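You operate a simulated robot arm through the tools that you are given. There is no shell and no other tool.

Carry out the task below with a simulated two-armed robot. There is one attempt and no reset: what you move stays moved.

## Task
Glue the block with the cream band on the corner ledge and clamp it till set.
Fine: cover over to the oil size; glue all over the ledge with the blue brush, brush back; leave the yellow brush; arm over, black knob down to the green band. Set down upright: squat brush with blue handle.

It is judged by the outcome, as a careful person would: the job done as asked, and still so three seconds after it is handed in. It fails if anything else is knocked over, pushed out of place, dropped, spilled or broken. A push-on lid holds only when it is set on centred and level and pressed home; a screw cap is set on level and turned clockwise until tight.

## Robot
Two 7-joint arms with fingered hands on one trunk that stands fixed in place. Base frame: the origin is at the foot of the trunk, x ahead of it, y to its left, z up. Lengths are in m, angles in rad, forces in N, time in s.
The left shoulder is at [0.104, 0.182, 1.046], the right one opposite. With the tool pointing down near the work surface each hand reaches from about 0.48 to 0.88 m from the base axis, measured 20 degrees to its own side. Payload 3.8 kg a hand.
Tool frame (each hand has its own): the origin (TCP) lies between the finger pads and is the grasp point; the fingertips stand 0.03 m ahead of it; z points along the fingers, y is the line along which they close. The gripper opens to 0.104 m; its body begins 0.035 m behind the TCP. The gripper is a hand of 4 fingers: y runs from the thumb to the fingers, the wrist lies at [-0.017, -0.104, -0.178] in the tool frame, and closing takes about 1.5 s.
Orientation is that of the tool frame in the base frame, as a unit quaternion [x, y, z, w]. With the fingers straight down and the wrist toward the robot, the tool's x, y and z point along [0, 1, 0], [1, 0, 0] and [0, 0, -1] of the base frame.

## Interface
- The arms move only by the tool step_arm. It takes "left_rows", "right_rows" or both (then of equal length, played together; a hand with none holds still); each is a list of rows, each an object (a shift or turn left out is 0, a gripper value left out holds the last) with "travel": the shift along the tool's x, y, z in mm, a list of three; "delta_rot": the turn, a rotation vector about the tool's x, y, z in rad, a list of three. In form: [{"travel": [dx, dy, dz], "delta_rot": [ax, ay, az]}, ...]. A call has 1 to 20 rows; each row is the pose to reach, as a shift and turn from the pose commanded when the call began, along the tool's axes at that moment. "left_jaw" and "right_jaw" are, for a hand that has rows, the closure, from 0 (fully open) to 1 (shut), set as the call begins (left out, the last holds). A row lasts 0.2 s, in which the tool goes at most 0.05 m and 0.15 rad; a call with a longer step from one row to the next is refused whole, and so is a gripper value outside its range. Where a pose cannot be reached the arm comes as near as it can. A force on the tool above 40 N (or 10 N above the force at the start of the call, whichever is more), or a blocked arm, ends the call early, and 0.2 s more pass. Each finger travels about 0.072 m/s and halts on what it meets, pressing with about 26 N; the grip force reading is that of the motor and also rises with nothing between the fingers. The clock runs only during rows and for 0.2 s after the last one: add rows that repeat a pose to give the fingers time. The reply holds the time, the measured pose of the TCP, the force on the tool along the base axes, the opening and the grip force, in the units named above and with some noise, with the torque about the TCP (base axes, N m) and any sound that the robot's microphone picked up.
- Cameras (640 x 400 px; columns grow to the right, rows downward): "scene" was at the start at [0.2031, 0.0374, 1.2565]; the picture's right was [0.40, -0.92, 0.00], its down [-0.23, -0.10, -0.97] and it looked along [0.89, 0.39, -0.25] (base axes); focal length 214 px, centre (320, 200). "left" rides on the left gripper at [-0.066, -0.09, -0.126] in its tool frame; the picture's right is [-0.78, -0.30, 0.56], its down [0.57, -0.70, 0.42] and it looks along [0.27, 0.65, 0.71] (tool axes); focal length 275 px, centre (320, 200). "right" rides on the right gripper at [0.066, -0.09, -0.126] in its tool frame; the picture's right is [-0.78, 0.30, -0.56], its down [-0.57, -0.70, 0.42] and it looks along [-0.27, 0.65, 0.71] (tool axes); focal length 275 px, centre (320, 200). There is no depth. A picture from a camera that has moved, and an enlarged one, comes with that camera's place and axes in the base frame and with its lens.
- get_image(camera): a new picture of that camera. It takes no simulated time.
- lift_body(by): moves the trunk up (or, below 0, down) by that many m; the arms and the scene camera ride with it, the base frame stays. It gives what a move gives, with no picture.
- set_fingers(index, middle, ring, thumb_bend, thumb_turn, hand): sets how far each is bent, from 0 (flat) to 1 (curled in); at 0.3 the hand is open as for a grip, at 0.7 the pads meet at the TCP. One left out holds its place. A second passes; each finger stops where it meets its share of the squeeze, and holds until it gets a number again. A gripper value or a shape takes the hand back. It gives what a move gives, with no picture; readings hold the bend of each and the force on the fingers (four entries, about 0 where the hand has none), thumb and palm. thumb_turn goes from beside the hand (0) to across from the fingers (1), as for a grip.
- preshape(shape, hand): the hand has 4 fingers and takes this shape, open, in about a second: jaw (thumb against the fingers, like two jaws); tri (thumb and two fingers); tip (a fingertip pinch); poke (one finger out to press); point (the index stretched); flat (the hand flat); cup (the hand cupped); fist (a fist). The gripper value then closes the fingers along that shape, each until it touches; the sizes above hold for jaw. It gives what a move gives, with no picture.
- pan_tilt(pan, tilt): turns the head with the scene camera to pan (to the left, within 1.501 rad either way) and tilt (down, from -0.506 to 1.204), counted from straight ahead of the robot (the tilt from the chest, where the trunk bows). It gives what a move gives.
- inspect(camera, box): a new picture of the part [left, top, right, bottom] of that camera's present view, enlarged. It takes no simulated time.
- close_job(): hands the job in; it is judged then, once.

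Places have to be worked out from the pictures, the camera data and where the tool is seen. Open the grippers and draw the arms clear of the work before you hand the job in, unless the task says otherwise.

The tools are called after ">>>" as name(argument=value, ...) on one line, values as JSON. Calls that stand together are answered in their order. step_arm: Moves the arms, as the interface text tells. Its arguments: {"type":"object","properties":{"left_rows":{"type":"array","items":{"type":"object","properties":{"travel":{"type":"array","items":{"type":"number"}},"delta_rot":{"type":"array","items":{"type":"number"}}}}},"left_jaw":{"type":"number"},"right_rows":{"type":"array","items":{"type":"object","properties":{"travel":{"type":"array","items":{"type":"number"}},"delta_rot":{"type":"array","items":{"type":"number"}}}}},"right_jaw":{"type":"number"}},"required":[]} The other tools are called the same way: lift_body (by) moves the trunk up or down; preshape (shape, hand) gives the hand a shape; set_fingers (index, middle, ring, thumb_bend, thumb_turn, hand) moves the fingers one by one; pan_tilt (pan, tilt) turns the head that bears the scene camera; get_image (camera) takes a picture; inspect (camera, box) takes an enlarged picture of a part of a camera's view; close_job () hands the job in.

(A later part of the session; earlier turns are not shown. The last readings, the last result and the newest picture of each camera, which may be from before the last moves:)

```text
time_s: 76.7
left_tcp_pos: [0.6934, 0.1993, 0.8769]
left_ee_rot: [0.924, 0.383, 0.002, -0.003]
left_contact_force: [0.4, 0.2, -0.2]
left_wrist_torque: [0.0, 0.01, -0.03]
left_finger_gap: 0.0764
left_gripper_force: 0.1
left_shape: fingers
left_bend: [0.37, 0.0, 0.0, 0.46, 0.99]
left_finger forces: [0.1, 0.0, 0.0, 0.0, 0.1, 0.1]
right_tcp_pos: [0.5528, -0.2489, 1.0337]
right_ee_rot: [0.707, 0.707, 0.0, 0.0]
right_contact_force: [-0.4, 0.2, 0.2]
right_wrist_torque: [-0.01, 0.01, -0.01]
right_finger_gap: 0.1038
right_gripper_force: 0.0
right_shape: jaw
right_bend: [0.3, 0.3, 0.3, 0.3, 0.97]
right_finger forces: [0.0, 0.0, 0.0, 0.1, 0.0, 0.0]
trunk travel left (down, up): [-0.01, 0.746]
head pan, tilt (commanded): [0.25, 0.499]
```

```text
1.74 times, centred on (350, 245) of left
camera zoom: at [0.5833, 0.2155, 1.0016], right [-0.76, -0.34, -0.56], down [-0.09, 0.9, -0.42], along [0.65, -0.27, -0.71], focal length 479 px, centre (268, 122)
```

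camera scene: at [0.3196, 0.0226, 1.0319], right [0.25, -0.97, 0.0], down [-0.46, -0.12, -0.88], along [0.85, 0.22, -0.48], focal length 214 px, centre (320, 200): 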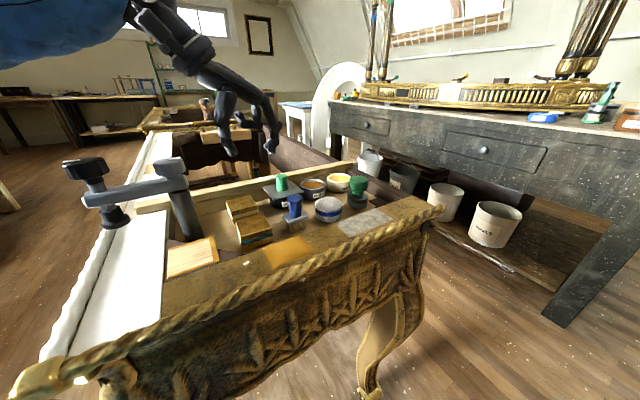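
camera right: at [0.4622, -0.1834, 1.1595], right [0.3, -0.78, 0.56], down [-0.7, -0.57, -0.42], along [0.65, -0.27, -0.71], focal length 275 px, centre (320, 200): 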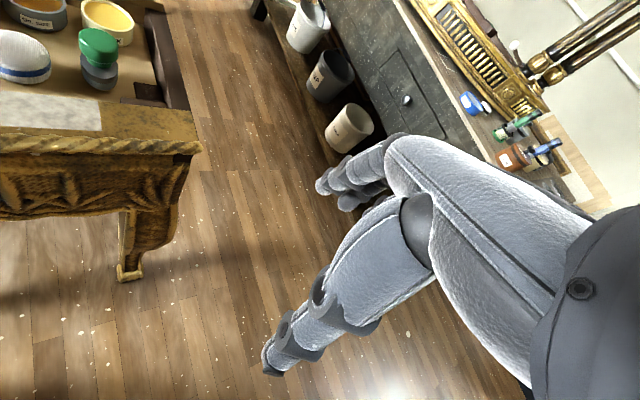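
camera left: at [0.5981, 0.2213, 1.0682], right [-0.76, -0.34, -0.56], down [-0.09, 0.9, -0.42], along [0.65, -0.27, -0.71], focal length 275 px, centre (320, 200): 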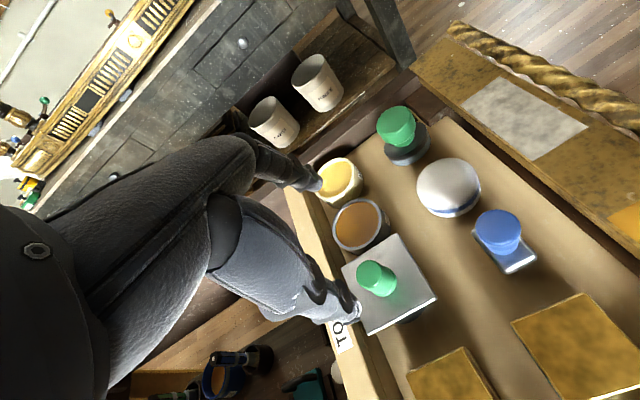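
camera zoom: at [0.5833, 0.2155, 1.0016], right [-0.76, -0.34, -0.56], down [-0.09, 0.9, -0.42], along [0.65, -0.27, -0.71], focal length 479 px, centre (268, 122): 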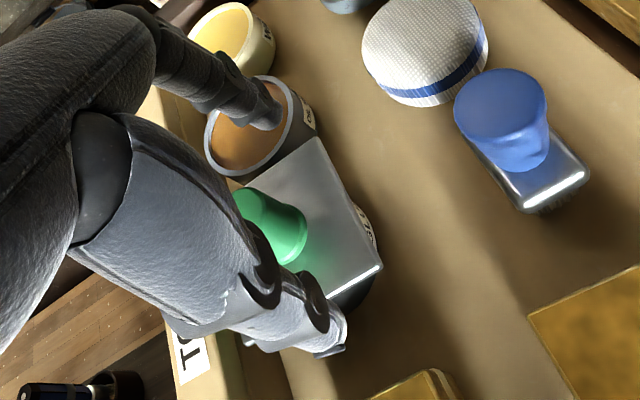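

Fingertips now straddle symmetrically (±48 mm). I shift another 5 mm forward and descend so the tips are about 1 cm below the plate's underside.

>>> step_arm(left_rows=[{"travel": [-5, 0, 0]}, {"travel": [-5, 0, 15]}, {"travel": [-5, 0, 33]}, {"travel": [-5, 0, 33]}])

>>> inspect(camera="scene", box=[250, 140, 350, 215])

>>> inspect(camera="left", box=[250, 130, 450, 360])

```text
time_s: 77.7
left_tcp_pos: [0.6906, 0.1964, 0.8437]
left_ee_rot: [0.924, 0.383, 0.002, -0.002]
left_contact_force: [0.2, 0.1, -0.6]
left_wrist_torque: [-0.01, 0.01, -0.01]
left_finger_gap: 0.0765
left_gripper_force: 0.1
left_shape: fingers
left_bend: [0.37, 0.0, 0.0, 0.46, 0.99]
left_finger forces: [0.1, 0.0, 0.0, 0.0, 0.0, 0.0]
right_tcp_pos: [0.553, -0.2493, 1.0344]
right_ee_rot: [0.707, 0.707, 0.0, -0.001]
right_contact_force: [0.0, -0.3, 0.0]
right_wrist_torque: [0.0, -0.01, -0.03]
right_finger_gap: 0.1033
right_gripper_force: 0.0
right_shape: jaw
right_bend: [0.3, 0.3, 0.3, 0.3, 0.97]
right_finger forces: [0.0, 0.0, 0.0, 0.1, 0.1, 0.1]
trunk travel left (down, up): [-0.01, 0.746]
head pan, tilt (commanded): [0.25, 0.499]
```

```text
5.33 times, centred on (300, 178) of scene
camera zoom: at [0.3197, 0.0226, 1.032], right [0.25, -0.97, 0.0], down [-0.46, -0.12, -0.88], along [0.85, 0.22, -0.48], focal length 1144 px, centre (427, 320)
```

zoom: 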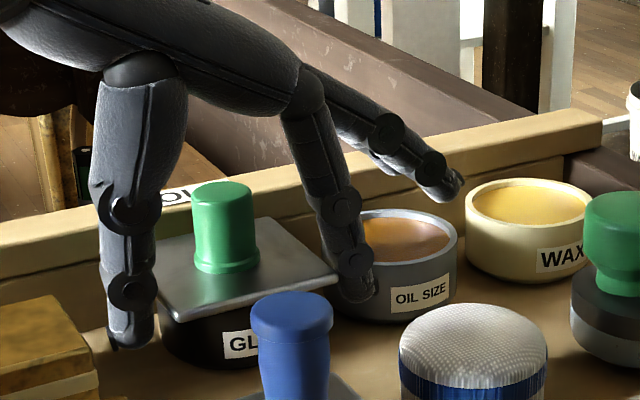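

```text
1.74 times, centred on (350, 245) of left
camera zoom: at [0.5802, 0.2131, 0.9683], right [-0.76, -0.34, -0.56], down [-0.09, 0.9, -0.42], along [0.65, -0.27, -0.71], focal length 479 px, centre (268, 122)
```

zoom: 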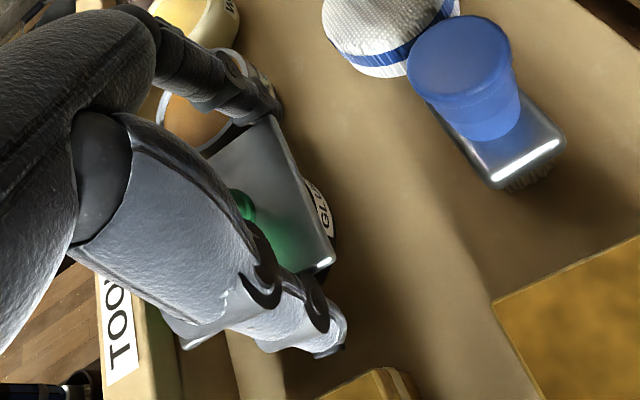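

The plate seems to have shifted a few millimetres during this descent. I zoom in closely before doing anything else.

>>> inspect(camera="scene", box=[262, 170, 327, 215])

>>> inspect(camera="left", box=[300, 130, 400, 230])

```text
8.89 times, centred on (294, 192) of scene
camera zoom: at [0.3197, 0.0226, 1.032], right [0.25, -0.97, 0.0], down [-0.46, -0.12, -0.88], along [0.85, 0.22, -0.48], focal length 1906 px, centre (547, 267)
```

zoom: 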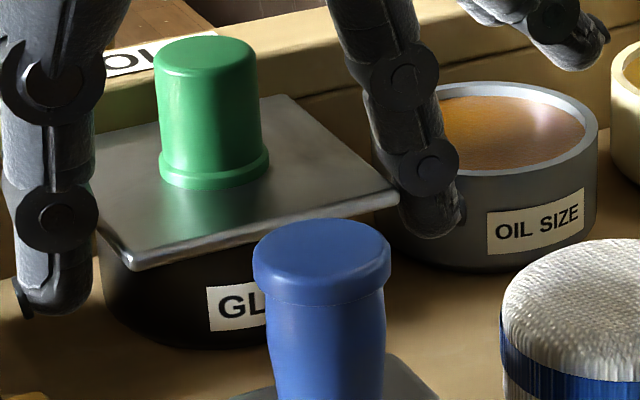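

```text
4.00 times, centred on (350, 180) of left
camera zoom: at [0.5802, 0.2131, 0.9683], right [-0.76, -0.34, -0.56], down [-0.09, 0.9, -0.42], along [0.65, -0.27, -0.71], focal length 1101 px, centre (200, 280)
```

zoom: 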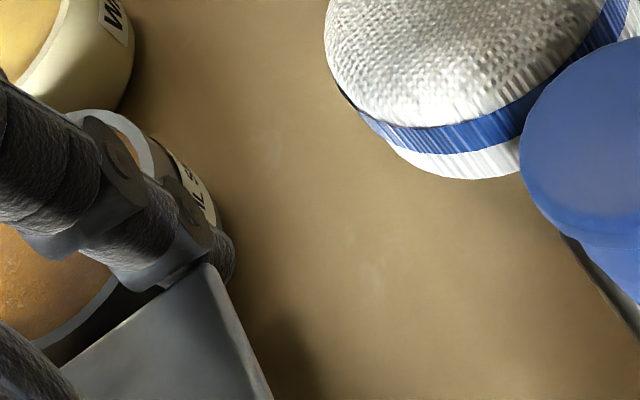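

The index finger nudged the plate slightly, so it does have sideways play. I now close index and thumb on the plate edges.

>>> set_fingers(hand="left", index=0.75, thumb_bend=0.85)

>>> inspect(camera="scene", box=[262, 170, 327, 215])

>>> inspect(camera="left", box=[250, 130, 450, 360])

```text
time_s: 78.7
left_tcp_pos: [0.6891, 0.1985, 0.8418]
left_ee_rot: [0.923, 0.384, 0.001, -0.003]
left_contact_force: [-8.2, 7.6, -8.4]
left_wrist_torque: [0.08, 0.15, 0.16]
left_finger_gap: 0.0633
left_gripper_force: 19.3
left_shape: fingers
left_bend: [0.28, 0.0, 0.0, 0.63, 1.0]
left_finger forces: [13.4, 0.0, 0.0, 0.1, 24.9, 0.0]
right_tcp_pos: [0.5517, -0.2479, 1.034]
right_ee_rot: [0.707, 0.707, -0.001, 0.001]
right_contact_force: [0.2, -0.6, -0.1]
right_wrist_torque: [0.02, 0.01, -0.01]
right_finger_gap: 0.1038
right_gripper_force: 0.0
right_shape: jaw
right_bend: [0.3, 0.3, 0.3, 0.3, 0.97]
right_finger forces: [0.1, 0.0, 0.1, 0.0, 0.1, 0.0]
trunk travel left (down, up): [-0.01, 0.746]
head pan, tilt (commanded): [0.25, 0.499]
```

```text
8.89 times, centred on (294, 192) of scene
camera zoom: at [0.3196, 0.0236, 1.0319], right [0.25, -0.97, 0.0], down [-0.46, -0.12, -0.88], along [0.85, 0.22, -0.48], focal length 1906 px, centre (547, 267)
```

zoom: 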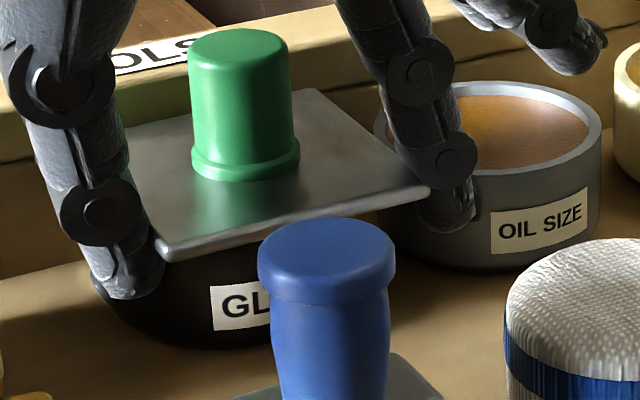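

```text
1.74 times, centred on (350, 245) of left
camera zoom: at [0.5801, 0.2144, 0.9674], right [-0.76, -0.34, -0.56], down [-0.09, 0.9, -0.42], along [0.65, -0.26, -0.72], focal length 479 px, centre (268, 122)
```

zoom: 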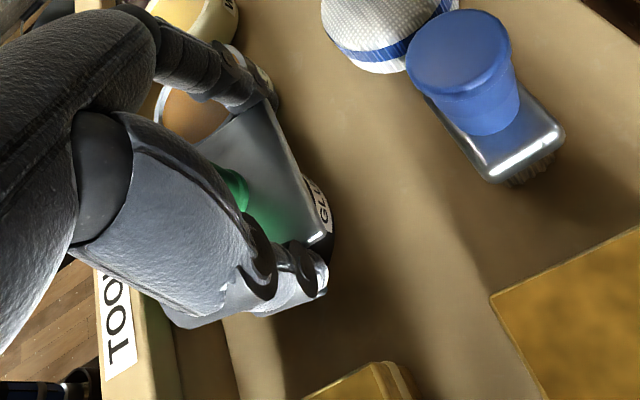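

Very informative: the squeeze moved the lid about 7–8 mm along the row toward the oil size – the cover slides along the board rather than lifting. I release, rise, and will slide it across by the knob.

>>> set_fingers(hand="left", index=0.37, thumb_bend=0.45)

>>> step_arm(left_rows=[{"travel": [0, 0, -15]}, {"travel": [0, 0, -40]}, {"travel": [0, 0, -75]}, {"travel": [0, 0, -75]}])

>>> preshape(hand="left", shape="tri")

>>> inspect(camera="scene", box=[250, 160, 350, 220])

```text
time_s: 79.7
left_tcp_pos: [0.6912, 0.1964, 0.8428]
left_ee_rot: [0.924, 0.383, 0.004, -0.003]
left_contact_force: [0.2, -0.5, -0.3]
left_wrist_torque: [-0.01, 0.0, 0.01]
left_finger_gap: 0.0768
left_gripper_force: 0.1
left_shape: fingers
left_bend: [0.37, 0.0, 0.0, 0.45, 0.99]
left_finger forces: [0.2, 0.0, 0.0, 0.0, 0.1, 0.1]
right_tcp_pos: [0.5524, -0.2485, 1.0345]
right_ee_rot: [0.707, 0.708, 0.0, 0.0]
right_contact_force: [0.9, 0.4, 0.0]
right_wrist_torque: [-0.01, 0.02, -0.03]
right_finger_gap: 0.1036
right_gripper_force: 0.1
right_shape: jaw
right_bend: [0.3, 0.3, 0.3, 0.3, 0.97]
right_finger forces: [0.0, 0.1, 0.1, 0.0, 0.0, 0.0]
trunk travel left (down, up): [-0.01, 0.746]
head pan, tilt (commanded): [0.25, 0.499]
```

```text
time_s: 80.7
left_tcp_pos: [0.6896, 0.1964, 0.9191]
left_ee_rot: [0.923, 0.384, 0.003, -0.002]
left_contact_force: [-0.1, 1.1, 0.0]
left_wrist_torque: [-0.01, -0.01, 0.03]
left_finger_gap: 0.0768
left_gripper_force: 0.0
left_shape: fingers
left_bend: [0.37, 0.0, 0.0, 0.45, 0.99]
left_finger forces: [0.0, 0.1, 0.0, 0.0, 0.1, 0.1]
right_tcp_pos: [0.5519, -0.2478, 1.0333]
right_ee_rot: [0.707, 0.707, 0.0, 0.0]
right_contact_force: [0.0, -0.6, 0.5]
right_wrist_torque: [-0.01, 0.01, 0.01]
right_finger_gap: 0.1036
right_gripper_force: 0.1
right_shape: jaw
right_bend: [0.3, 0.3, 0.3, 0.3, 0.97]
right_finger forces: [0.0, 0.0, 0.1, 0.0, 0.1, 0.1]
trunk travel left (down, up): [-0.01, 0.746]
head pan, tilt (commanded): [0.25, 0.499]
```

```text
time_s: 81.5
left_tcp_pos: [0.6899, 0.1966, 0.9195]
left_ee_rot: [0.923, 0.384, 0.003, -0.002]
left_contact_force: [-1.2, 0.5, 0.0]
left_wrist_torque: [0.01, 0.0, -0.01]
left_finger_gap: 0.1035
left_gripper_force: 0.1
left_shape: tri
left_bend: [0.3, 0.3, 0.99, 0.3, 0.97]
left_finger forces: [0.0, 0.0, 0.0, 0.0, 0.1, 0.1]
right_tcp_pos: [0.5526, -0.2467, 1.0341]
right_ee_rot: [0.707, 0.707, -0.001, 0.0]
right_contact_force: [0.8, 0.1, 0.7]
right_wrist_torque: [-0.02, 0.04, 0.01]
right_finger_gap: 0.1034
right_gripper_force: 0.1
right_shape: jaw
right_bend: [0.3, 0.3, 0.3, 0.3, 0.97]
right_finger forces: [0.0, 0.0, 0.1, 0.0, 0.0, 0.0]
trunk travel left (down, up): [-0.01, 0.746]
head pan, tilt (commanded): [0.25, 0.499]
```

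```text
6.40 times, centred on (300, 190) of scene
camera zoom: at [0.3197, 0.0226, 1.032], right [0.25, -0.97, 0.0], down [-0.46, -0.12, -0.88], along [0.85, 0.22, -0.48], focal length 1373 px, centre (448, 264)
```

zoom: 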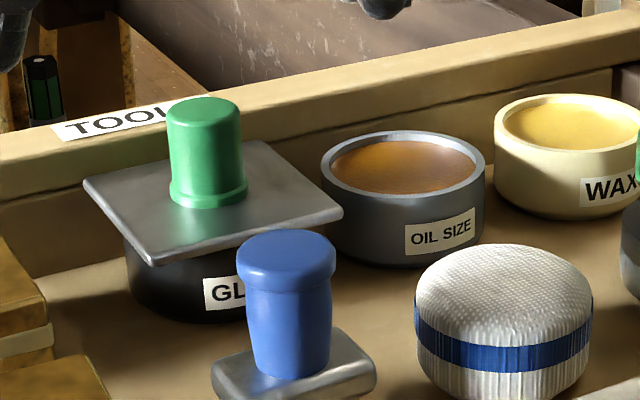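

The lid is back where the index pushed it: it slides with light friction along the row. I go above the knob again with the tri pinch, to slide it ~76 mm along the board onto the oil size.

>>> step_arm(left_rows=[{"travel": [9, 3, 0]}, {"travel": [18.4, 6.6, 0]}, {"travel": [18.4, 6.6, 0]}, {"travel": [18.4, 6.6, 0]}, {"travel": [18.4, 6.6, 0]}, {"travel": [18.4, 6.6, 20]}, {"travel": [18.4, 6.6, 40]}, {"travel": [18.4, 6.6, 55]}, {"travel": [18.4, 6.6, 55]}], left_jaw=0.6)

>>> step_arm(left_rows=[{"travel": [0, 0, 0]}, {"travel": [0, 0, 0]}, {"travel": [0, 0, 0]}, {"travel": [0, 0, 0]}, {"travel": [0, 0, 0]}, {"travel": [0, 0, 0]}], left_jaw=0.9)

>>> inspect(camera="scene", box=[250, 150, 350, 220])

```text
time_s: 83.5
left_tcp_pos: [0.7075, 0.2048, 0.8646]
left_ee_rot: [0.924, 0.383, 0.003, -0.003]
left_contact_force: [0.1, -0.5, 0.2]
left_wrist_torque: [0.02, 0.02, 0.01]
left_finger_gap: 0.042
left_gripper_force: 0.0
left_shape: tri
left_bend: [0.74, 0.49, 0.99, 0.72, 1.0]
left_finger forces: [0.0, 0.0, 0.0, 0.0, 0.1, 0.0]
right_tcp_pos: [0.5522, -0.2485, 1.0343]
right_ee_rot: [0.707, 0.707, -0.001, 0.0]
right_contact_force: [0.1, 0.0, 0.3]
right_wrist_torque: [0.01, -0.01, 0.0]
right_finger_gap: 0.1037
right_gripper_force: 0.0
right_shape: jaw
right_bend: [0.3, 0.3, 0.3, 0.3, 0.97]
right_finger forces: [0.0, 0.1, 0.0, 0.1, 0.0, 0.0]
trunk travel left (down, up): [-0.01, 0.746]
head pan, tilt (commanded): [0.25, 0.499]
```

```text
time_s: 85.0
left_tcp_pos: [0.7071, 0.2069, 0.8637]
left_ee_rot: [0.923, 0.384, 0.002, -0.003]
left_contact_force: [0.9, 0.4, 0.0]
left_wrist_torque: [-0.05, 0.0, -0.02]
left_finger_gap: 0.0134
left_gripper_force: 26.0
left_shape: tri
left_bend: [0.72, 0.65, 1.0, 0.73, 1.0]
left_finger forces: [13.4, 10.5, 0.0, 0.0, 22.9, 0.0]
right_tcp_pos: [0.5527, -0.2485, 1.0345]
right_ee_rot: [0.707, 0.707, 0.0, 0.0]
right_contact_force: [-0.5, -0.6, 0.1]
right_wrist_torque: [-0.03, 0.0, -0.01]
right_finger_gap: 0.1039
right_gripper_force: 0.1
right_shape: jaw
right_bend: [0.3, 0.3, 0.3, 0.3, 0.97]
right_finger forces: [0.0, 0.0, 0.0, 0.0, 0.0, 0.0]
trunk travel left (down, up): [-0.01, 0.746]
head pan, tilt (commanded): [0.25, 0.499]
```

```text
5.71 times, centred on (300, 185) of scene
camera zoom: at [0.3199, 0.0227, 1.0319], right [0.25, -0.97, 0.0], down [-0.46, -0.12, -0.88], along [0.85, 0.22, -0.48], focal length 1226 px, centre (434, 286)
```

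zoom: 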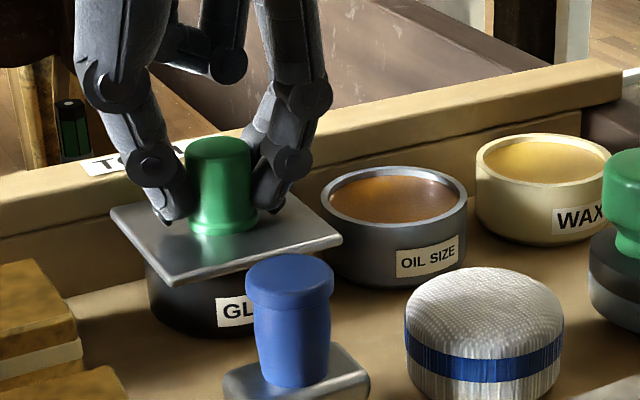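

Gripped. I slide the cover 10 mm along the row first and read the force.

>>> step_arm(left_rows=[{"travel": [0, 3, 0]}, {"travel": [0, 6, 0]}, {"travel": [0, 10, 0]}, {"travel": [0, 10, 0]}])

>>> inspect(camera="scene", box=[250, 150, 350, 220])

```text
time_s: 86.0
left_tcp_pos: [0.715, 0.1979, 0.8638]
left_ee_rot: [0.923, 0.384, 0.002, -0.002]
left_contact_force: [1.0, 0.4, -3.0]
left_wrist_torque: [0.0, -0.01, -0.04]
left_finger_gap: 0.0132
left_gripper_force: 26.4
left_shape: tri
left_bend: [0.72, 0.65, 1.0, 0.73, 1.0]
left_finger forces: [13.5, 10.8, 0.0, 0.1, 22.9, 0.0]
right_tcp_pos: [0.5538, -0.2483, 1.0337]
right_ee_rot: [0.707, 0.707, 0.0, 0.0]
right_contact_force: [-0.4, 0.2, 0.3]
right_wrist_torque: [0.02, 0.02, -0.03]
right_finger_gap: 0.1037
right_gripper_force: 0.1
right_shape: jaw
right_bend: [0.3, 0.3, 0.3, 0.3, 0.97]
right_finger forces: [0.0, 0.0, 0.0, 0.0, 0.0, 0.0]
trunk travel left (down, up): [-0.01, 0.746]
head pan, tilt (commanded): [0.25, 0.499]
```

```text
5.71 times, centred on (300, 185) of scene
camera zoom: at [0.32, 0.0227, 1.0318], right [0.25, -0.97, 0.0], down [-0.46, -0.12, -0.88], along [0.85, 0.22, -0.48], focal length 1226 px, centre (434, 286)
```

zoom: 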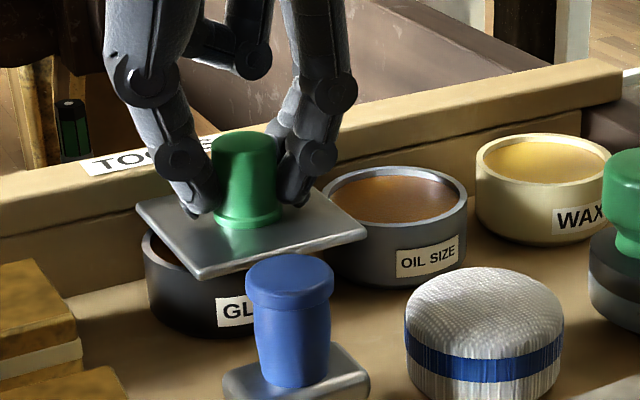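

The cover slides freely (1–3 N), opening the glue pot. I continue sliding 58 mm more, then check alignment over the oil size.

>>> step_arm(left_rows=[{"travel": [0, 6, 0]}, {"travel": [0, 12, 0]}, {"travel": [0, 18, 0]}, {"travel": [0, 24, 0]}, {"travel": [0, 30, 0]}, {"travel": [0, 36, 0]}, {"travel": [0, 42, 0]}, {"travel": [0, 48, 0]}, {"travel": [0, 54, 0]}, {"travel": [0, 58, 0]}, {"travel": [0, 58, 0]}])

>>> inspect(camera="scene", box=[260, 145, 370, 220])

>>> get_image(camera="left")

```text
time_s: 88.3
left_tcp_pos: [0.7562, 0.1565, 0.8636]
left_ee_rot: [0.924, 0.383, 0.002, -0.002]
left_contact_force: [1.5, 0.1, -0.8]
left_wrist_torque: [0.01, -0.04, -0.05]
left_finger_gap: 0.0131
left_gripper_force: 26.1
left_shape: tri
left_bend: [0.72, 0.65, 1.0, 0.73, 1.0]
left_finger forces: [14.2, 11.3, 0.0, 0.0, 23.2, 0.1]
right_tcp_pos: [0.5519, -0.2478, 1.0345]
right_ee_rot: [0.708, 0.707, 0.0, -0.001]
right_contact_force: [-0.1, -0.1, -0.8]
right_wrist_torque: [-0.01, -0.04, 0.0]
right_finger_gap: 0.1039
right_gripper_force: 0.1
right_shape: jaw
right_bend: [0.3, 0.3, 0.3, 0.3, 0.97]
right_finger forces: [0.1, 0.0, 0.0, 0.0, 0.0, 0.0]
trunk travel left (down, up): [-0.01, 0.746]
head pan, tilt (commanded): [0.25, 0.499]
```

```text
5.33 times, centred on (315, 182) of scene
camera zoom: at [0.3198, 0.0225, 1.0319], right [0.25, -0.97, 0.0], down [-0.46, -0.12, -0.88], along [0.85, 0.22, -0.48], focal length 1144 px, centre (347, 293)
```

zoom: 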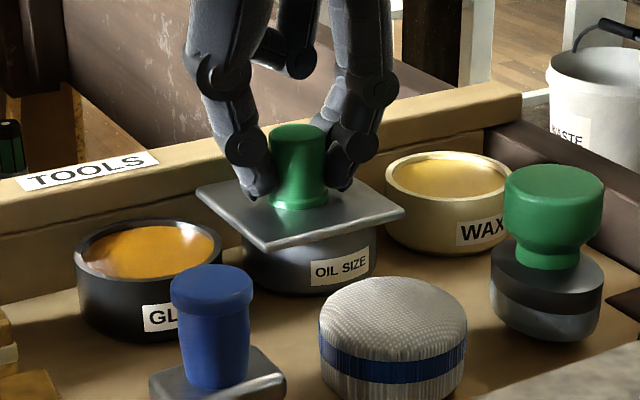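

```text
taken
camera left: at [0.6464, 0.1734, 0.9886], right [-0.76, -0.34, -0.56], down [-0.09, 0.9, -0.42], along [0.65, -0.27, -0.71], focal length 275 px, centre (320, 200)
```

left: 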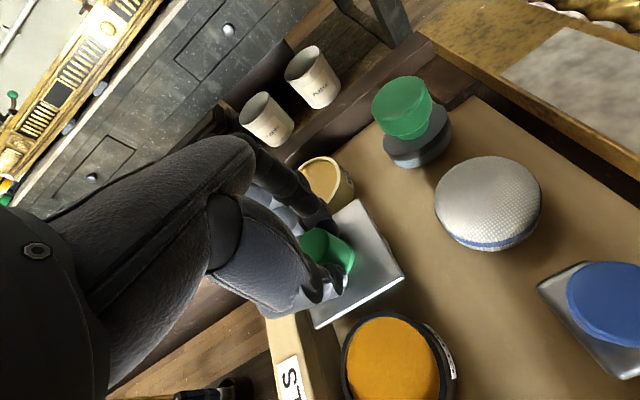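

The glue is open and the cover is nearly over the oil size; by my measurements 6 mm remain. I slide 4, then 6 mm, watching for a stop.

>>> step_arm(left_rows=[{"travel": [0, 2, 0]}, {"travel": [0, 4, 0]}, {"travel": [0, 6, 0]}, {"travel": [0, 6, 0]}])

>>> inspect(camera="scene", box=[260, 145, 370, 220])

```text
time_s: 89.3
left_tcp_pos: [0.7559, 0.1572, 0.864]
left_ee_rot: [0.924, 0.383, 0.003, -0.003]
left_contact_force: [-0.1, 0.0, -1.0]
left_wrist_torque: [-0.03, 0.02, -0.02]
left_finger_gap: 0.013
left_gripper_force: 25.8
left_shape: tri
left_bend: [0.72, 0.65, 1.0, 0.73, 1.0]
left_finger forces: [14.2, 11.2, 0.0, 0.1, 23.3, 0.0]
left hand out of reach, approached as far as the arm can: row 2, 3, 4
right_tcp_pos: [0.5527, -0.2476, 1.0341]
right_ee_rot: [0.707, 0.707, -0.001, 0.0]
right_contact_force: [-0.1, -0.7, -0.3]
right_wrist_torque: [0.01, -0.02, 0.0]
right_finger_gap: 0.1035
right_gripper_force: 0.0
right_shape: jaw
right_bend: [0.3, 0.3, 0.3, 0.3, 0.97]
right_finger forces: [0.0, 0.1, 0.1, 0.0, 0.0, 0.0]
trunk travel left (down, up): [-0.01, 0.746]
head pan, tilt (commanded): [0.25, 0.499]
```

```text
5.33 times, centred on (315, 182) of scene
camera zoom: at [0.3198, 0.0226, 1.0319], right [0.25, -0.97, 0.0], down [-0.46, -0.12, -0.88], along [0.85, 0.22, -0.48], focal length 1144 px, centre (347, 293)
```

zoom: 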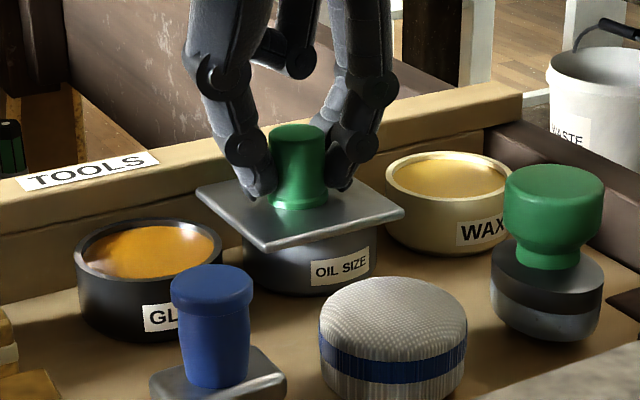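

The arm is at its reach limit in this pose with ~6 mm to go. I release, rise, and will push the knob the rest of the way from its near (left) side with the closed fingers.

>>> step_arm(left_rows=[{"travel": [0, 0, 0]}, {"travel": [0, 0, 0]}, {"travel": [0, 0, 0]}, {"travel": [0, 0, -20]}, {"travel": [0, -10, -50]}, {"travel": [0, -30, -50]}, {"travel": [0, -50, -50]}, {"travel": [0, -50, -50]}], left_jaw=0.6)

>>> step_arm(left_rows=[{"travel": [0, 0, 0]}, {"travel": [0, 0, 0]}, {"travel": [0, 0, 0]}, {"travel": [0, 0, 0]}], left_jaw=1.0)

>>> inspect(camera="scene", box=[250, 125, 370, 215])

>>> get_image(camera="left")

```text
time_s: 91.2
left_tcp_pos: [0.7203, 0.1929, 0.9134]
left_ee_rot: [0.924, 0.383, 0.001, -0.001]
left_contact_force: [0.1, -1.1, 0.5]
left_wrist_torque: [0.01, 0.0, -0.04]
left_finger_gap: 0.0415
left_gripper_force: 0.0
left_shape: tri
left_bend: [0.74, 0.49, 0.99, 0.72, 1.0]
left_finger forces: [0.0, 0.1, 0.0, 0.0, 0.1, 0.0]
left hand out of reach, approached as far as the arm can: row 4, 5
right_tcp_pos: [0.5527, -0.2483, 1.0346]
right_ee_rot: [0.707, 0.707, 0.0, 0.0]
right_contact_force: [-0.2, -0.2, -0.3]
right_wrist_torque: [0.03, 0.03, 0.0]
right_finger_gap: 0.1036
right_gripper_force: 0.1
right_shape: jaw
right_bend: [0.3, 0.3, 0.3, 0.3, 0.97]
right_finger forces: [0.0, 0.0, 0.1, 0.1, 0.0, 0.1]
trunk travel left (down, up): [-0.01, 0.746]
head pan, tilt (commanded): [0.25, 0.499]
```

```text
time_s: 92.2
left_tcp_pos: [0.7215, 0.1926, 0.9134]
left_ee_rot: [0.923, 0.384, 0.003, -0.002]
left_contact_force: [1.4, 0.6, 0.6]
left_wrist_torque: [0.01, 0.01, 0.01]
left_finger_gap: 0.0
left_gripper_force: 26.3
left_shape: tri
left_bend: [0.7, 0.7, 1.0, 0.49, 1.0]
left_finger forces: [0.1, 0.0, 0.0, 0.0, 0.0, 0.0]
right_tcp_pos: [0.5517, -0.2475, 1.0344]
right_ee_rot: [0.707, 0.707, 0.0, 0.0]
right_contact_force: [-0.3, -0.6, 0.5]
right_wrist_torque: [0.0, 0.02, 0.03]
right_finger_gap: 0.1035
right_gripper_force: 0.1
right_shape: jaw
right_bend: [0.3, 0.3, 0.3, 0.3, 0.97]
right_finger forces: [0.0, 0.0, 0.0, 0.1, 0.0, 0.0]
trunk travel left (down, up): [-0.01, 0.746]
head pan, tilt (commanded): [0.25, 0.499]
```

```text
4.44 times, centred on (310, 170) of scene
camera zoom: at [0.3197, 0.0226, 1.032], right [0.25, -0.97, 0.0], down [-0.46, -0.12, -0.88], along [0.85, 0.22, -0.48], focal length 953 px, centre (364, 333)
```

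zoom: 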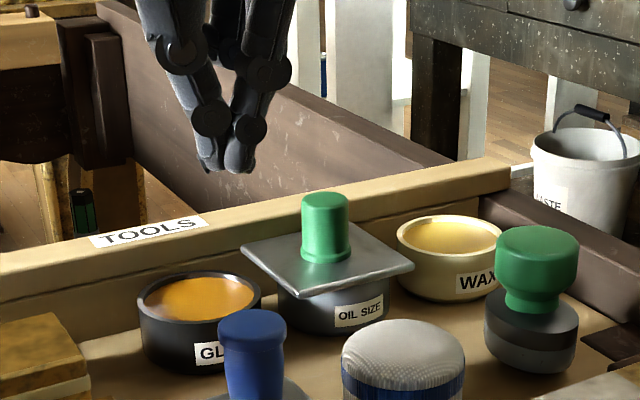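

```text
taken
camera left: at [0.6111, 0.2088, 1.0389], right [-0.76, -0.34, -0.56], down [-0.09, 0.9, -0.42], along [0.65, -0.27, -0.71], focal length 275 px, centre (320, 200)
```

left: 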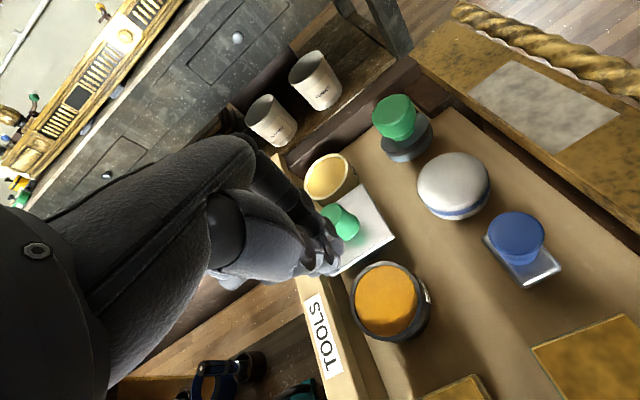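

The cover sits flat on the oil-size pot, ~6 mm short of centre. I lower the closed fingers to the left of the knob and push gently.

>>> step_arm(left_rows=[{"travel": [0, 0, 25]}, {"travel": [0, 0, 46]}, {"travel": [0, 8, 46]}, {"travel": [0, 16, 46]}, {"travel": [0, 16, 46]}])

>>> inspect(camera="scene", box=[270, 145, 350, 215])

```text
time_s: 93.3
left_tcp_pos: [0.7315, 0.1806, 0.8681]
left_ee_rot: [0.924, 0.383, 0.004, -0.002]
left_contact_force: [1.0, 0.4, -0.5]
left_wrist_torque: [0.04, 0.02, 0.0]
left_finger_gap: 0.0
left_gripper_force: 26.2
left_shape: tri
left_bend: [0.7, 0.7, 1.0, 0.49, 1.0]
left_finger forces: [0.1, 0.0, 0.0, 0.0, 0.1, 0.1]
right_tcp_pos: [0.5523, -0.2487, 1.0328]
right_ee_rot: [0.707, 0.707, 0.0, 0.0]
right_contact_force: [-0.5, 0.0, -0.5]
right_wrist_torque: [-0.02, 0.02, 0.01]
right_finger_gap: 0.1037
right_gripper_force: 0.0
right_shape: jaw
right_bend: [0.3, 0.3, 0.3, 0.3, 0.97]
right_finger forces: [0.0, 0.0, 0.0, 0.0, 0.0, 0.0]
trunk travel left (down, up): [-0.01, 0.746]
head pan, tilt (commanded): [0.25, 0.499]
```

```text
5.71 times, centred on (310, 180) of scene
camera zoom: at [0.3197, 0.0226, 1.032], right [0.25, -0.97, 0.0], down [-0.46, -0.12, -0.88], along [0.85, 0.22, -0.48], focal length 1226 px, centre (377, 314)
```

zoom: 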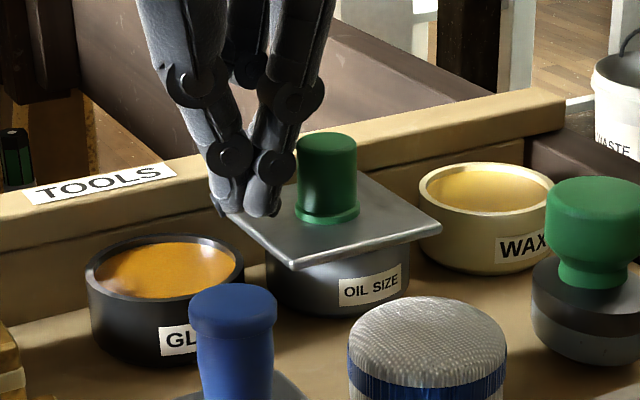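

The fingers are almost touching the knob. I push on in small steps by 8 mm and look.

>>> step_arm(left_rows=[{"travel": [0, 2, 0]}, {"travel": [0, 4, 0]}, {"travel": [0, 6, 0]}, {"travel": [0, 8, 0]}, {"travel": [0, 8, 0]}])

>>> inspect(camera="scene", box=[270, 145, 350, 215])

```text
time_s: 94.5
left_tcp_pos: [0.7374, 0.1749, 0.8683]
left_ee_rot: [0.923, 0.384, 0.003, -0.003]
left_contact_force: [0.4, 0.8, 0.3]
left_wrist_torque: [0.04, 0.0, 0.01]
left_finger_gap: 0.0
left_gripper_force: 25.9
left_shape: tri
left_bend: [0.7, 0.7, 1.0, 0.49, 1.0]
left_finger forces: [0.1, 1.2, 0.0, 0.0, 0.0, 0.0]
right_tcp_pos: [0.5527, -0.2479, 1.0346]
right_ee_rot: [0.707, 0.708, 0.001, 0.0]
right_contact_force: [0.2, 0.1, 0.0]
right_wrist_torque: [-0.03, -0.02, 0.0]
right_finger_gap: 0.104
right_gripper_force: 0.0
right_shape: jaw
right_bend: [0.3, 0.3, 0.3, 0.3, 0.97]
right_finger forces: [0.0, 0.1, 0.1, 0.0, 0.0, 0.0]
trunk travel left (down, up): [-0.01, 0.746]
head pan, tilt (commanded): [0.25, 0.499]
```

```text
5.71 times, centred on (310, 180) of scene
camera zoom: at [0.3197, 0.0227, 1.032], right [0.25, -0.97, 0.0], down [-0.46, -0.12, -0.88], along [0.85, 0.22, -0.48], focal length 1226 px, centre (377, 314)
```

zoom: 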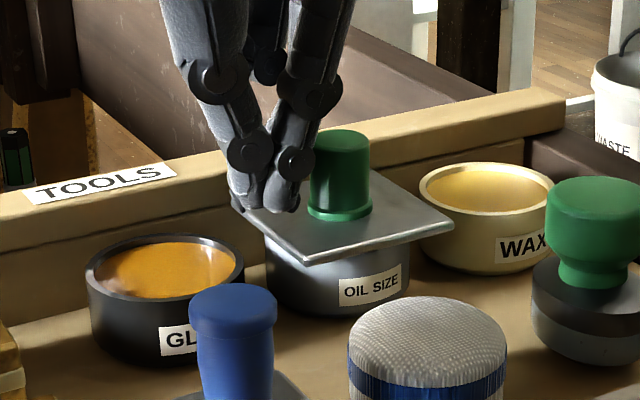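

The cover is now centred on the oil size to within ~1–2 mm and sits flat. I back off and rise, then return the trunk to its original height for the brush work.

>>> step_arm(left_rows=[{"travel": [0, -8, 0]}, {"travel": [0, -12, -15]}, {"travel": [0, -16, -50]}, {"travel": [0, -16, -60]}])

>>> lift_body(by=0.19)

>>> pan_tilt(pan=0.25, tilt=0.7)

>>> inspect(camera="scene", box=[260, 135, 390, 220])

```text
time_s: 95.5
left_tcp_pos: [0.7259, 0.1856, 0.9271]
left_ee_rot: [0.924, 0.383, 0.003, -0.003]
left_contact_force: [-0.1, 0.2, 0.3]
left_wrist_torque: [0.02, 0.0, -0.01]
left_finger_gap: 0.0001
left_gripper_force: 26.3
left_shape: tri
left_bend: [0.7, 0.7, 1.0, 0.49, 1.0]
left_finger forces: [0.0, 0.0, 0.0, 0.0, 0.0, 0.0]
right_tcp_pos: [0.5529, -0.2485, 1.0345]
right_ee_rot: [0.707, 0.708, 0.0, 0.0]
right_contact_force: [0.8, 0.5, 0.3]
right_wrist_torque: [-0.02, 0.01, 0.02]
right_finger_gap: 0.1037
right_gripper_force: 0.1
right_shape: jaw
right_bend: [0.3, 0.3, 0.3, 0.3, 0.97]
right_finger forces: [0.0, 0.0, 0.0, 0.1, 0.1, 0.0]
trunk travel left (down, up): [-0.01, 0.746]
head pan, tilt (commanded): [0.25, 0.499]
```

```text
time_s: 97.6
left_tcp_pos: [0.6333, 0.1875, 1.2269]
left_ee_rot: [0.919, 0.381, 0.091, 0.035]
left_contact_force: [-0.2, -0.1, 0.2]
left_wrist_torque: [0.0, 0.02, 0.02]
left_finger_gap: 0.0001
left_gripper_force: 26.3
left_shape: tri
left_bend: [0.7, 0.7, 1.0, 0.49, 1.0]
left_finger forces: [0.0, 0.0, 0.0, 0.0, 0.1, 0.0]
right_tcp_pos: [0.5523, -0.2488, 1.2227]
right_ee_rot: [0.707, 0.707, 0.0, -0.001]
right_contact_force: [-0.1, -0.9, -0.8]
right_wrist_torque: [0.03, 0.06, 0.0]
right_finger_gap: 0.1039
right_gripper_force: 0.0
right_shape: jaw
right_bend: [0.3, 0.3, 0.3, 0.3, 0.97]
right_finger forces: [0.0, 0.0, 0.0, 0.1, 0.0, 0.0]
trunk travel left (down, up): [-0.2, 0.556]
head pan, tilt (commanded): [0.25, 0.499]
```

```text
time_s: 98.4
left_tcp_pos: [0.6325, 0.1869, 1.2274]
left_ee_rot: [0.919, 0.382, 0.093, 0.035]
left_contact_force: [-0.6, 0.3, 0.1]
left_wrist_torque: [0.04, 0.03, -0.01]
left_finger_gap: 0.0
left_gripper_force: 26.6
left_shape: tri
left_bend: [0.7, 0.7, 1.0, 0.49, 1.0]
left_finger forces: [0.0, 0.0, 0.0, 0.1, 0.1, 0.1]
right_tcp_pos: [0.5532, -0.249, 1.2236]
right_ee_rot: [0.708, 0.707, 0.0, 0.0]
right_contact_force: [-0.1, 0.8, 0.8]
right_wrist_torque: [0.02, 0.0, 0.02]
right_finger_gap: 0.1039
right_gripper_force: 0.0
right_shape: jaw
right_bend: [0.3, 0.3, 0.3, 0.3, 0.97]
right_finger forces: [0.0, 0.1, 0.0, 0.1, 0.0, 0.1]
trunk travel left (down, up): [-0.2, 0.556]
head pan, tilt (commanded): [0.25, 0.7]
```

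```text
4.71 times, centred on (325, 178) of scene
camera zoom: at [0.1998, 0.0211, 1.2162], right [0.25, -0.97, 0.0], down [-0.62, -0.16, -0.77], along [0.74, 0.19, -0.64], focal length 1009 px, centre (296, 306)
```

zoom: 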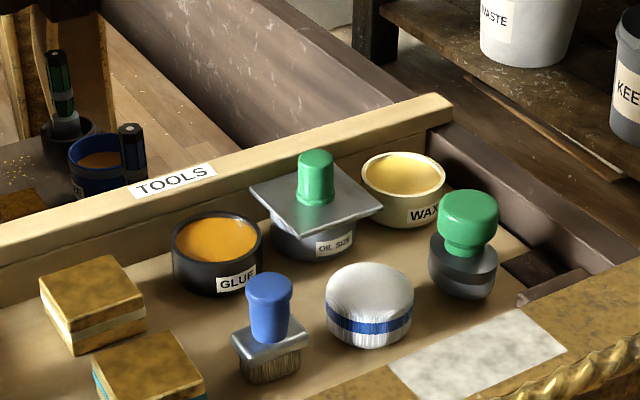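

The cover sits well on the oil size (within ~2 mm). I level the hand again (small tilt from the trunk move) and open the fingers.

>>> step_arm(left_rows=[{"travel": [0, 0, 30], "delta_rot": [0.068, -0.073, 0]}, {"travel": [0, 0, 60], "delta_rot": [0.136, -0.145, 0]}, {"travel": [0, 0, 90], "delta_rot": [0.136, -0.145, 0]}, {"travel": [0, 0, 90], "delta_rot": [0.136, -0.145, 0]}], left_jaw=0.5)

```text
time_s: 99.4
left_tcp_pos: [0.6492, 0.1876, 1.1394]
left_ee_rot: [0.923, 0.384, 0.0, 0.0]
left_contact_force: [-0.8, 0.5, 0.3]
left_wrist_torque: [0.01, -0.02, 0.01]
left_finger_gap: 0.0517
left_gripper_force: 0.1
left_shape: tri
left_bend: [0.74, 0.45, 0.99, 0.69, 1.0]
left_finger forces: [0.1, 0.0, 0.0, 0.0, 0.0, 0.0]
left hand out of reach, approached as far as the arm can: row 1, 2
right_tcp_pos: [0.5518, -0.2485, 1.2245]
right_ee_rot: [0.707, 0.707, 0.0, 0.0]
right_contact_force: [-0.4, 0.3, 0.6]
right_wrist_torque: [-0.02, 0.0, 0.01]
right_finger_gap: 0.1038
right_gripper_force: 0.0
right_shape: jaw
right_bend: [0.3, 0.3, 0.3, 0.3, 0.97]
right_finger forces: [0.1, 0.1, 0.1, 0.0, 0.1, 0.1]
trunk travel left (down, up): [-0.2, 0.556]
head pan, tilt (commanded): [0.25, 0.7]
```

I move above the blue brush (0.628,0.146) at z≈0.94.

>>> step_arm(left_rows=[{"travel": [-12, 4, 40]}, {"travel": [-24, 8, 80]}, {"travel": [-36, 12, 120]}, {"travel": [-44.2, 14.2, 160]}, {"travel": [-44.2, 14.2, 200]}, {"travel": [-44.2, 14.2, 200]}])

>>> inspect(camera="scene", box=[250, 100, 370, 210])

>>> get_image(camera="left")

```text
time_s: 100.8
left_tcp_pos: [0.6298, 0.146, 0.9385]
left_ee_rot: [0.923, 0.385, 0.0, 0.001]
left_contact_force: [0.1, 0.1, -0.6]
left_wrist_torque: [0.0, 0.02, 0.03]
left_finger_gap: 0.0514
left_gripper_force: 0.1
left_shape: tri
left_bend: [0.74, 0.45, 0.99, 0.69, 1.0]
left_finger forces: [0.0, 0.1, 0.1, 0.0, 0.0, 0.0]
right_tcp_pos: [0.5511, -0.2473, 1.2242]
right_ee_rot: [0.707, 0.707, 0.0, 0.0]
right_contact_force: [-0.5, -0.2, 0.9]
right_wrist_torque: [0.02, 0.02, 0.01]
right_finger_gap: 0.1039
right_gripper_force: 0.2
right_shape: jaw
right_bend: [0.3, 0.3, 0.3, 0.3, 0.97]
right_finger forces: [0.0, 0.1, 0.0, 0.1, 0.1, 0.1]
trunk travel left (down, up): [-0.2, 0.556]
head pan, tilt (commanded): [0.25, 0.7]
```

```text
3.64 times, centred on (310, 155) of scene
camera zoom: at [0.1995, 0.021, 1.2163], right [0.25, -0.97, 0.0], down [-0.62, -0.16, -0.76], along [0.74, 0.19, -0.64], focal length 780 px, centre (356, 364)
```

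zoom: 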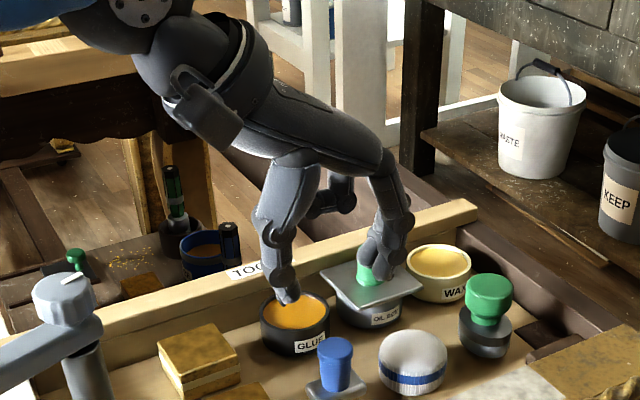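

```text
taken
camera left: at [0.5199, 0.1634, 1.0635], right [-0.76, -0.34, -0.56], down [-0.09, 0.9, -0.43], along [0.65, -0.27, -0.71], focal length 275 px, centre (320, 200)
```

left: 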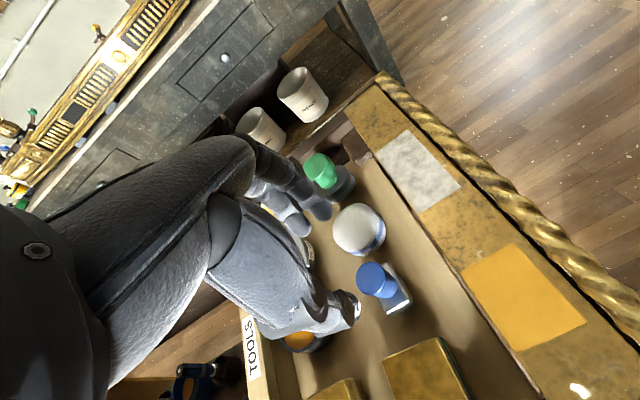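

Well aligned. I narrow to a 42 mm gap, descend to TCP z≈0.860 around the blue handle and close.

>>> step_arm(left_rows=[{"travel": [-1, -1.5, 0]}, {"travel": [-1, -1.5, 0]}, {"travel": [-1, -1.5, 30]}, {"travel": [-1, -1.5, 60]}, {"travel": [-1, -1.5, 78]}, {"travel": [-1, -1.5, 78]}], left_jaw=0.6)

>>> inspect(camera="scene", box=[270, 140, 370, 210])

>>> inspect(camera="left", box=[250, 150, 450, 350])

```text
time_s: 102.2
left_tcp_pos: [0.6262, 0.1456, 0.8606]
left_ee_rot: [0.923, 0.384, -0.001, 0.0]
left_contact_force: [0.6, 0.8, -0.6]
left_wrist_torque: [0.0, -0.01, -0.01]
left_finger_gap: 0.042
left_gripper_force: 0.0
left_shape: tri
left_bend: [0.74, 0.49, 0.99, 0.72, 1.0]
left_finger forces: [0.0, 0.0, 0.0, 0.1, 0.1, 0.0]
right_tcp_pos: [0.5533, -0.2477, 1.2237]
right_ee_rot: [0.707, 0.707, 0.0, -0.001]
right_contact_force: [0.2, -0.3, -0.9]
right_wrist_torque: [-0.02, 0.02, 0.02]
right_finger_gap: 0.1036
right_gripper_force: 0.0
right_shape: jaw
right_bend: [0.3, 0.3, 0.3, 0.3, 0.97]
right_finger forces: [0.0, 0.1, 0.0, 0.0, 0.0, 0.1]
trunk travel left (down, up): [-0.2, 0.556]
head pan, tilt (commanded): [0.25, 0.7]
```

```text
5.71 times, centred on (320, 175) of scene
camera zoom: at [0.1997, 0.0211, 1.2162], right [0.25, -0.97, 0.0], down [-0.62, -0.16, -0.76], along [0.74, 0.19, -0.64], focal length 1226 px, centre (320, 343)
```

zoom: 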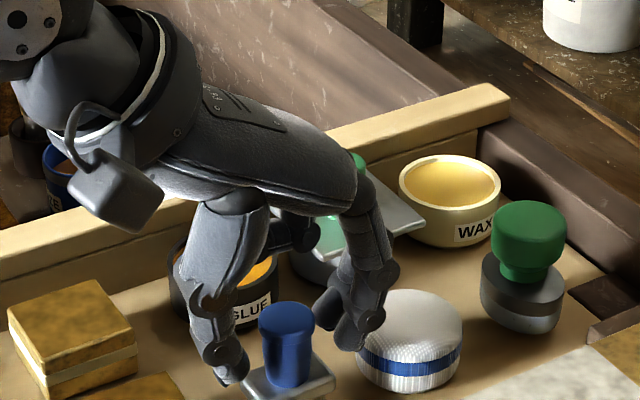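

```text
2.00 times, centred on (350, 250) of left
camera zoom: at [0.518, 0.1629, 0.9864], right [-0.76, -0.34, -0.56], down [-0.09, 0.9, -0.43], along [0.65, -0.27, -0.71], focal length 551 px, centre (260, 100)
```

zoom: 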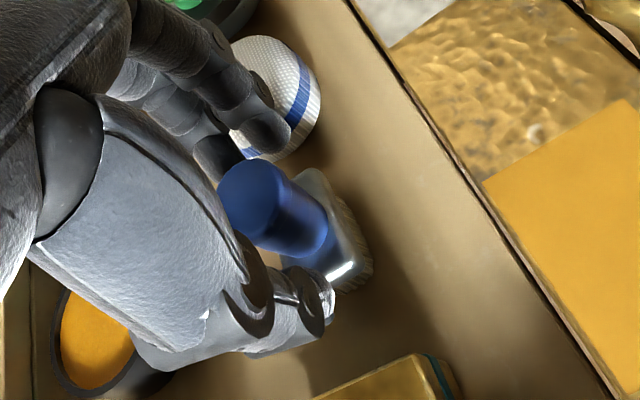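

Thumb and fingers straddle the handle with no contact elsewhere. I close on it.

>>> step_arm(left_rows=[{"travel": [0, 0, 0]}, {"travel": [0, 0, 0]}, {"travel": [0, 0, 0]}, {"travel": [0, 0, 0]}, {"travel": [0, 0, 0]}, {"travel": [0, 0, 0]}], left_jaw=1.0)

>>> inspect(camera="scene", box=[280, 150, 350, 205])

>>> inspect(camera="left", box=[250, 150, 450, 350])

```text
time_s: 103.6
left_tcp_pos: [0.6277, 0.1464, 0.862]
left_ee_rot: [0.923, 0.384, 0.0, 0.0]
left_contact_force: [0.1, 0.4, -0.6]
left_wrist_torque: [0.04, -0.02, -0.01]
left_finger_gap: 0.0152
left_gripper_force: 26.0
left_shape: tri
left_bend: [0.73, 0.65, 1.0, 0.74, 1.0]
left_finger forces: [12.6, 9.9, 0.0, 0.0, 22.3, 0.0]
right_tcp_pos: [0.5531, -0.2486, 1.2242]
right_ee_rot: [0.707, 0.707, 0.001, 0.0]
right_contact_force: [-1.2, 0.3, 0.8]
right_wrist_torque: [-0.04, 0.02, 0.02]
right_finger_gap: 0.1038
right_gripper_force: 0.1
right_shape: jaw
right_bend: [0.3, 0.3, 0.3, 0.3, 0.97]
right_finger forces: [0.1, 0.1, 0.1, 0.0, 0.0, 0.1]
trunk travel left (down, up): [-0.2, 0.556]
head pan, tilt (commanded): [0.25, 0.7]
```

```text
7.27 times, centred on (315, 178) of scene
camera zoom: at [0.1998, 0.0211, 1.2162], right [0.25, -0.97, 0.0], down [-0.62, -0.16, -0.76], along [0.74, 0.19, -0.64], focal length 1560 px, centre (356, 364)
```

zoom: 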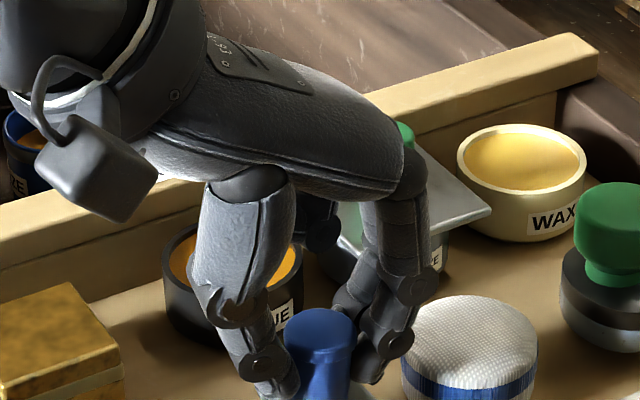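

```text
2.00 times, centred on (350, 250) of left
camera zoom: at [0.5182, 0.1629, 0.9865], right [-0.76, -0.34, -0.56], down [-0.09, 0.9, -0.43], along [0.65, -0.27, -0.71], focal length 551 px, centre (260, 100)
```

zoom: 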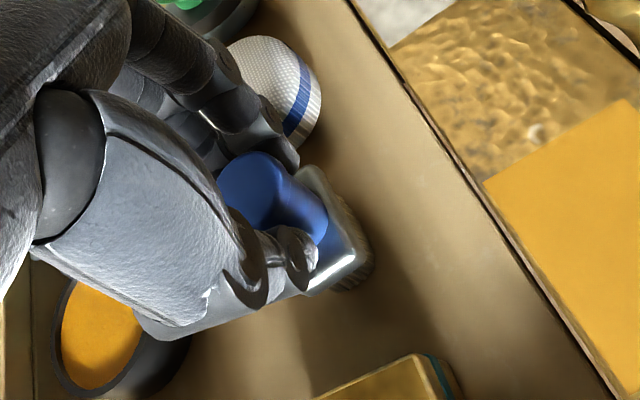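

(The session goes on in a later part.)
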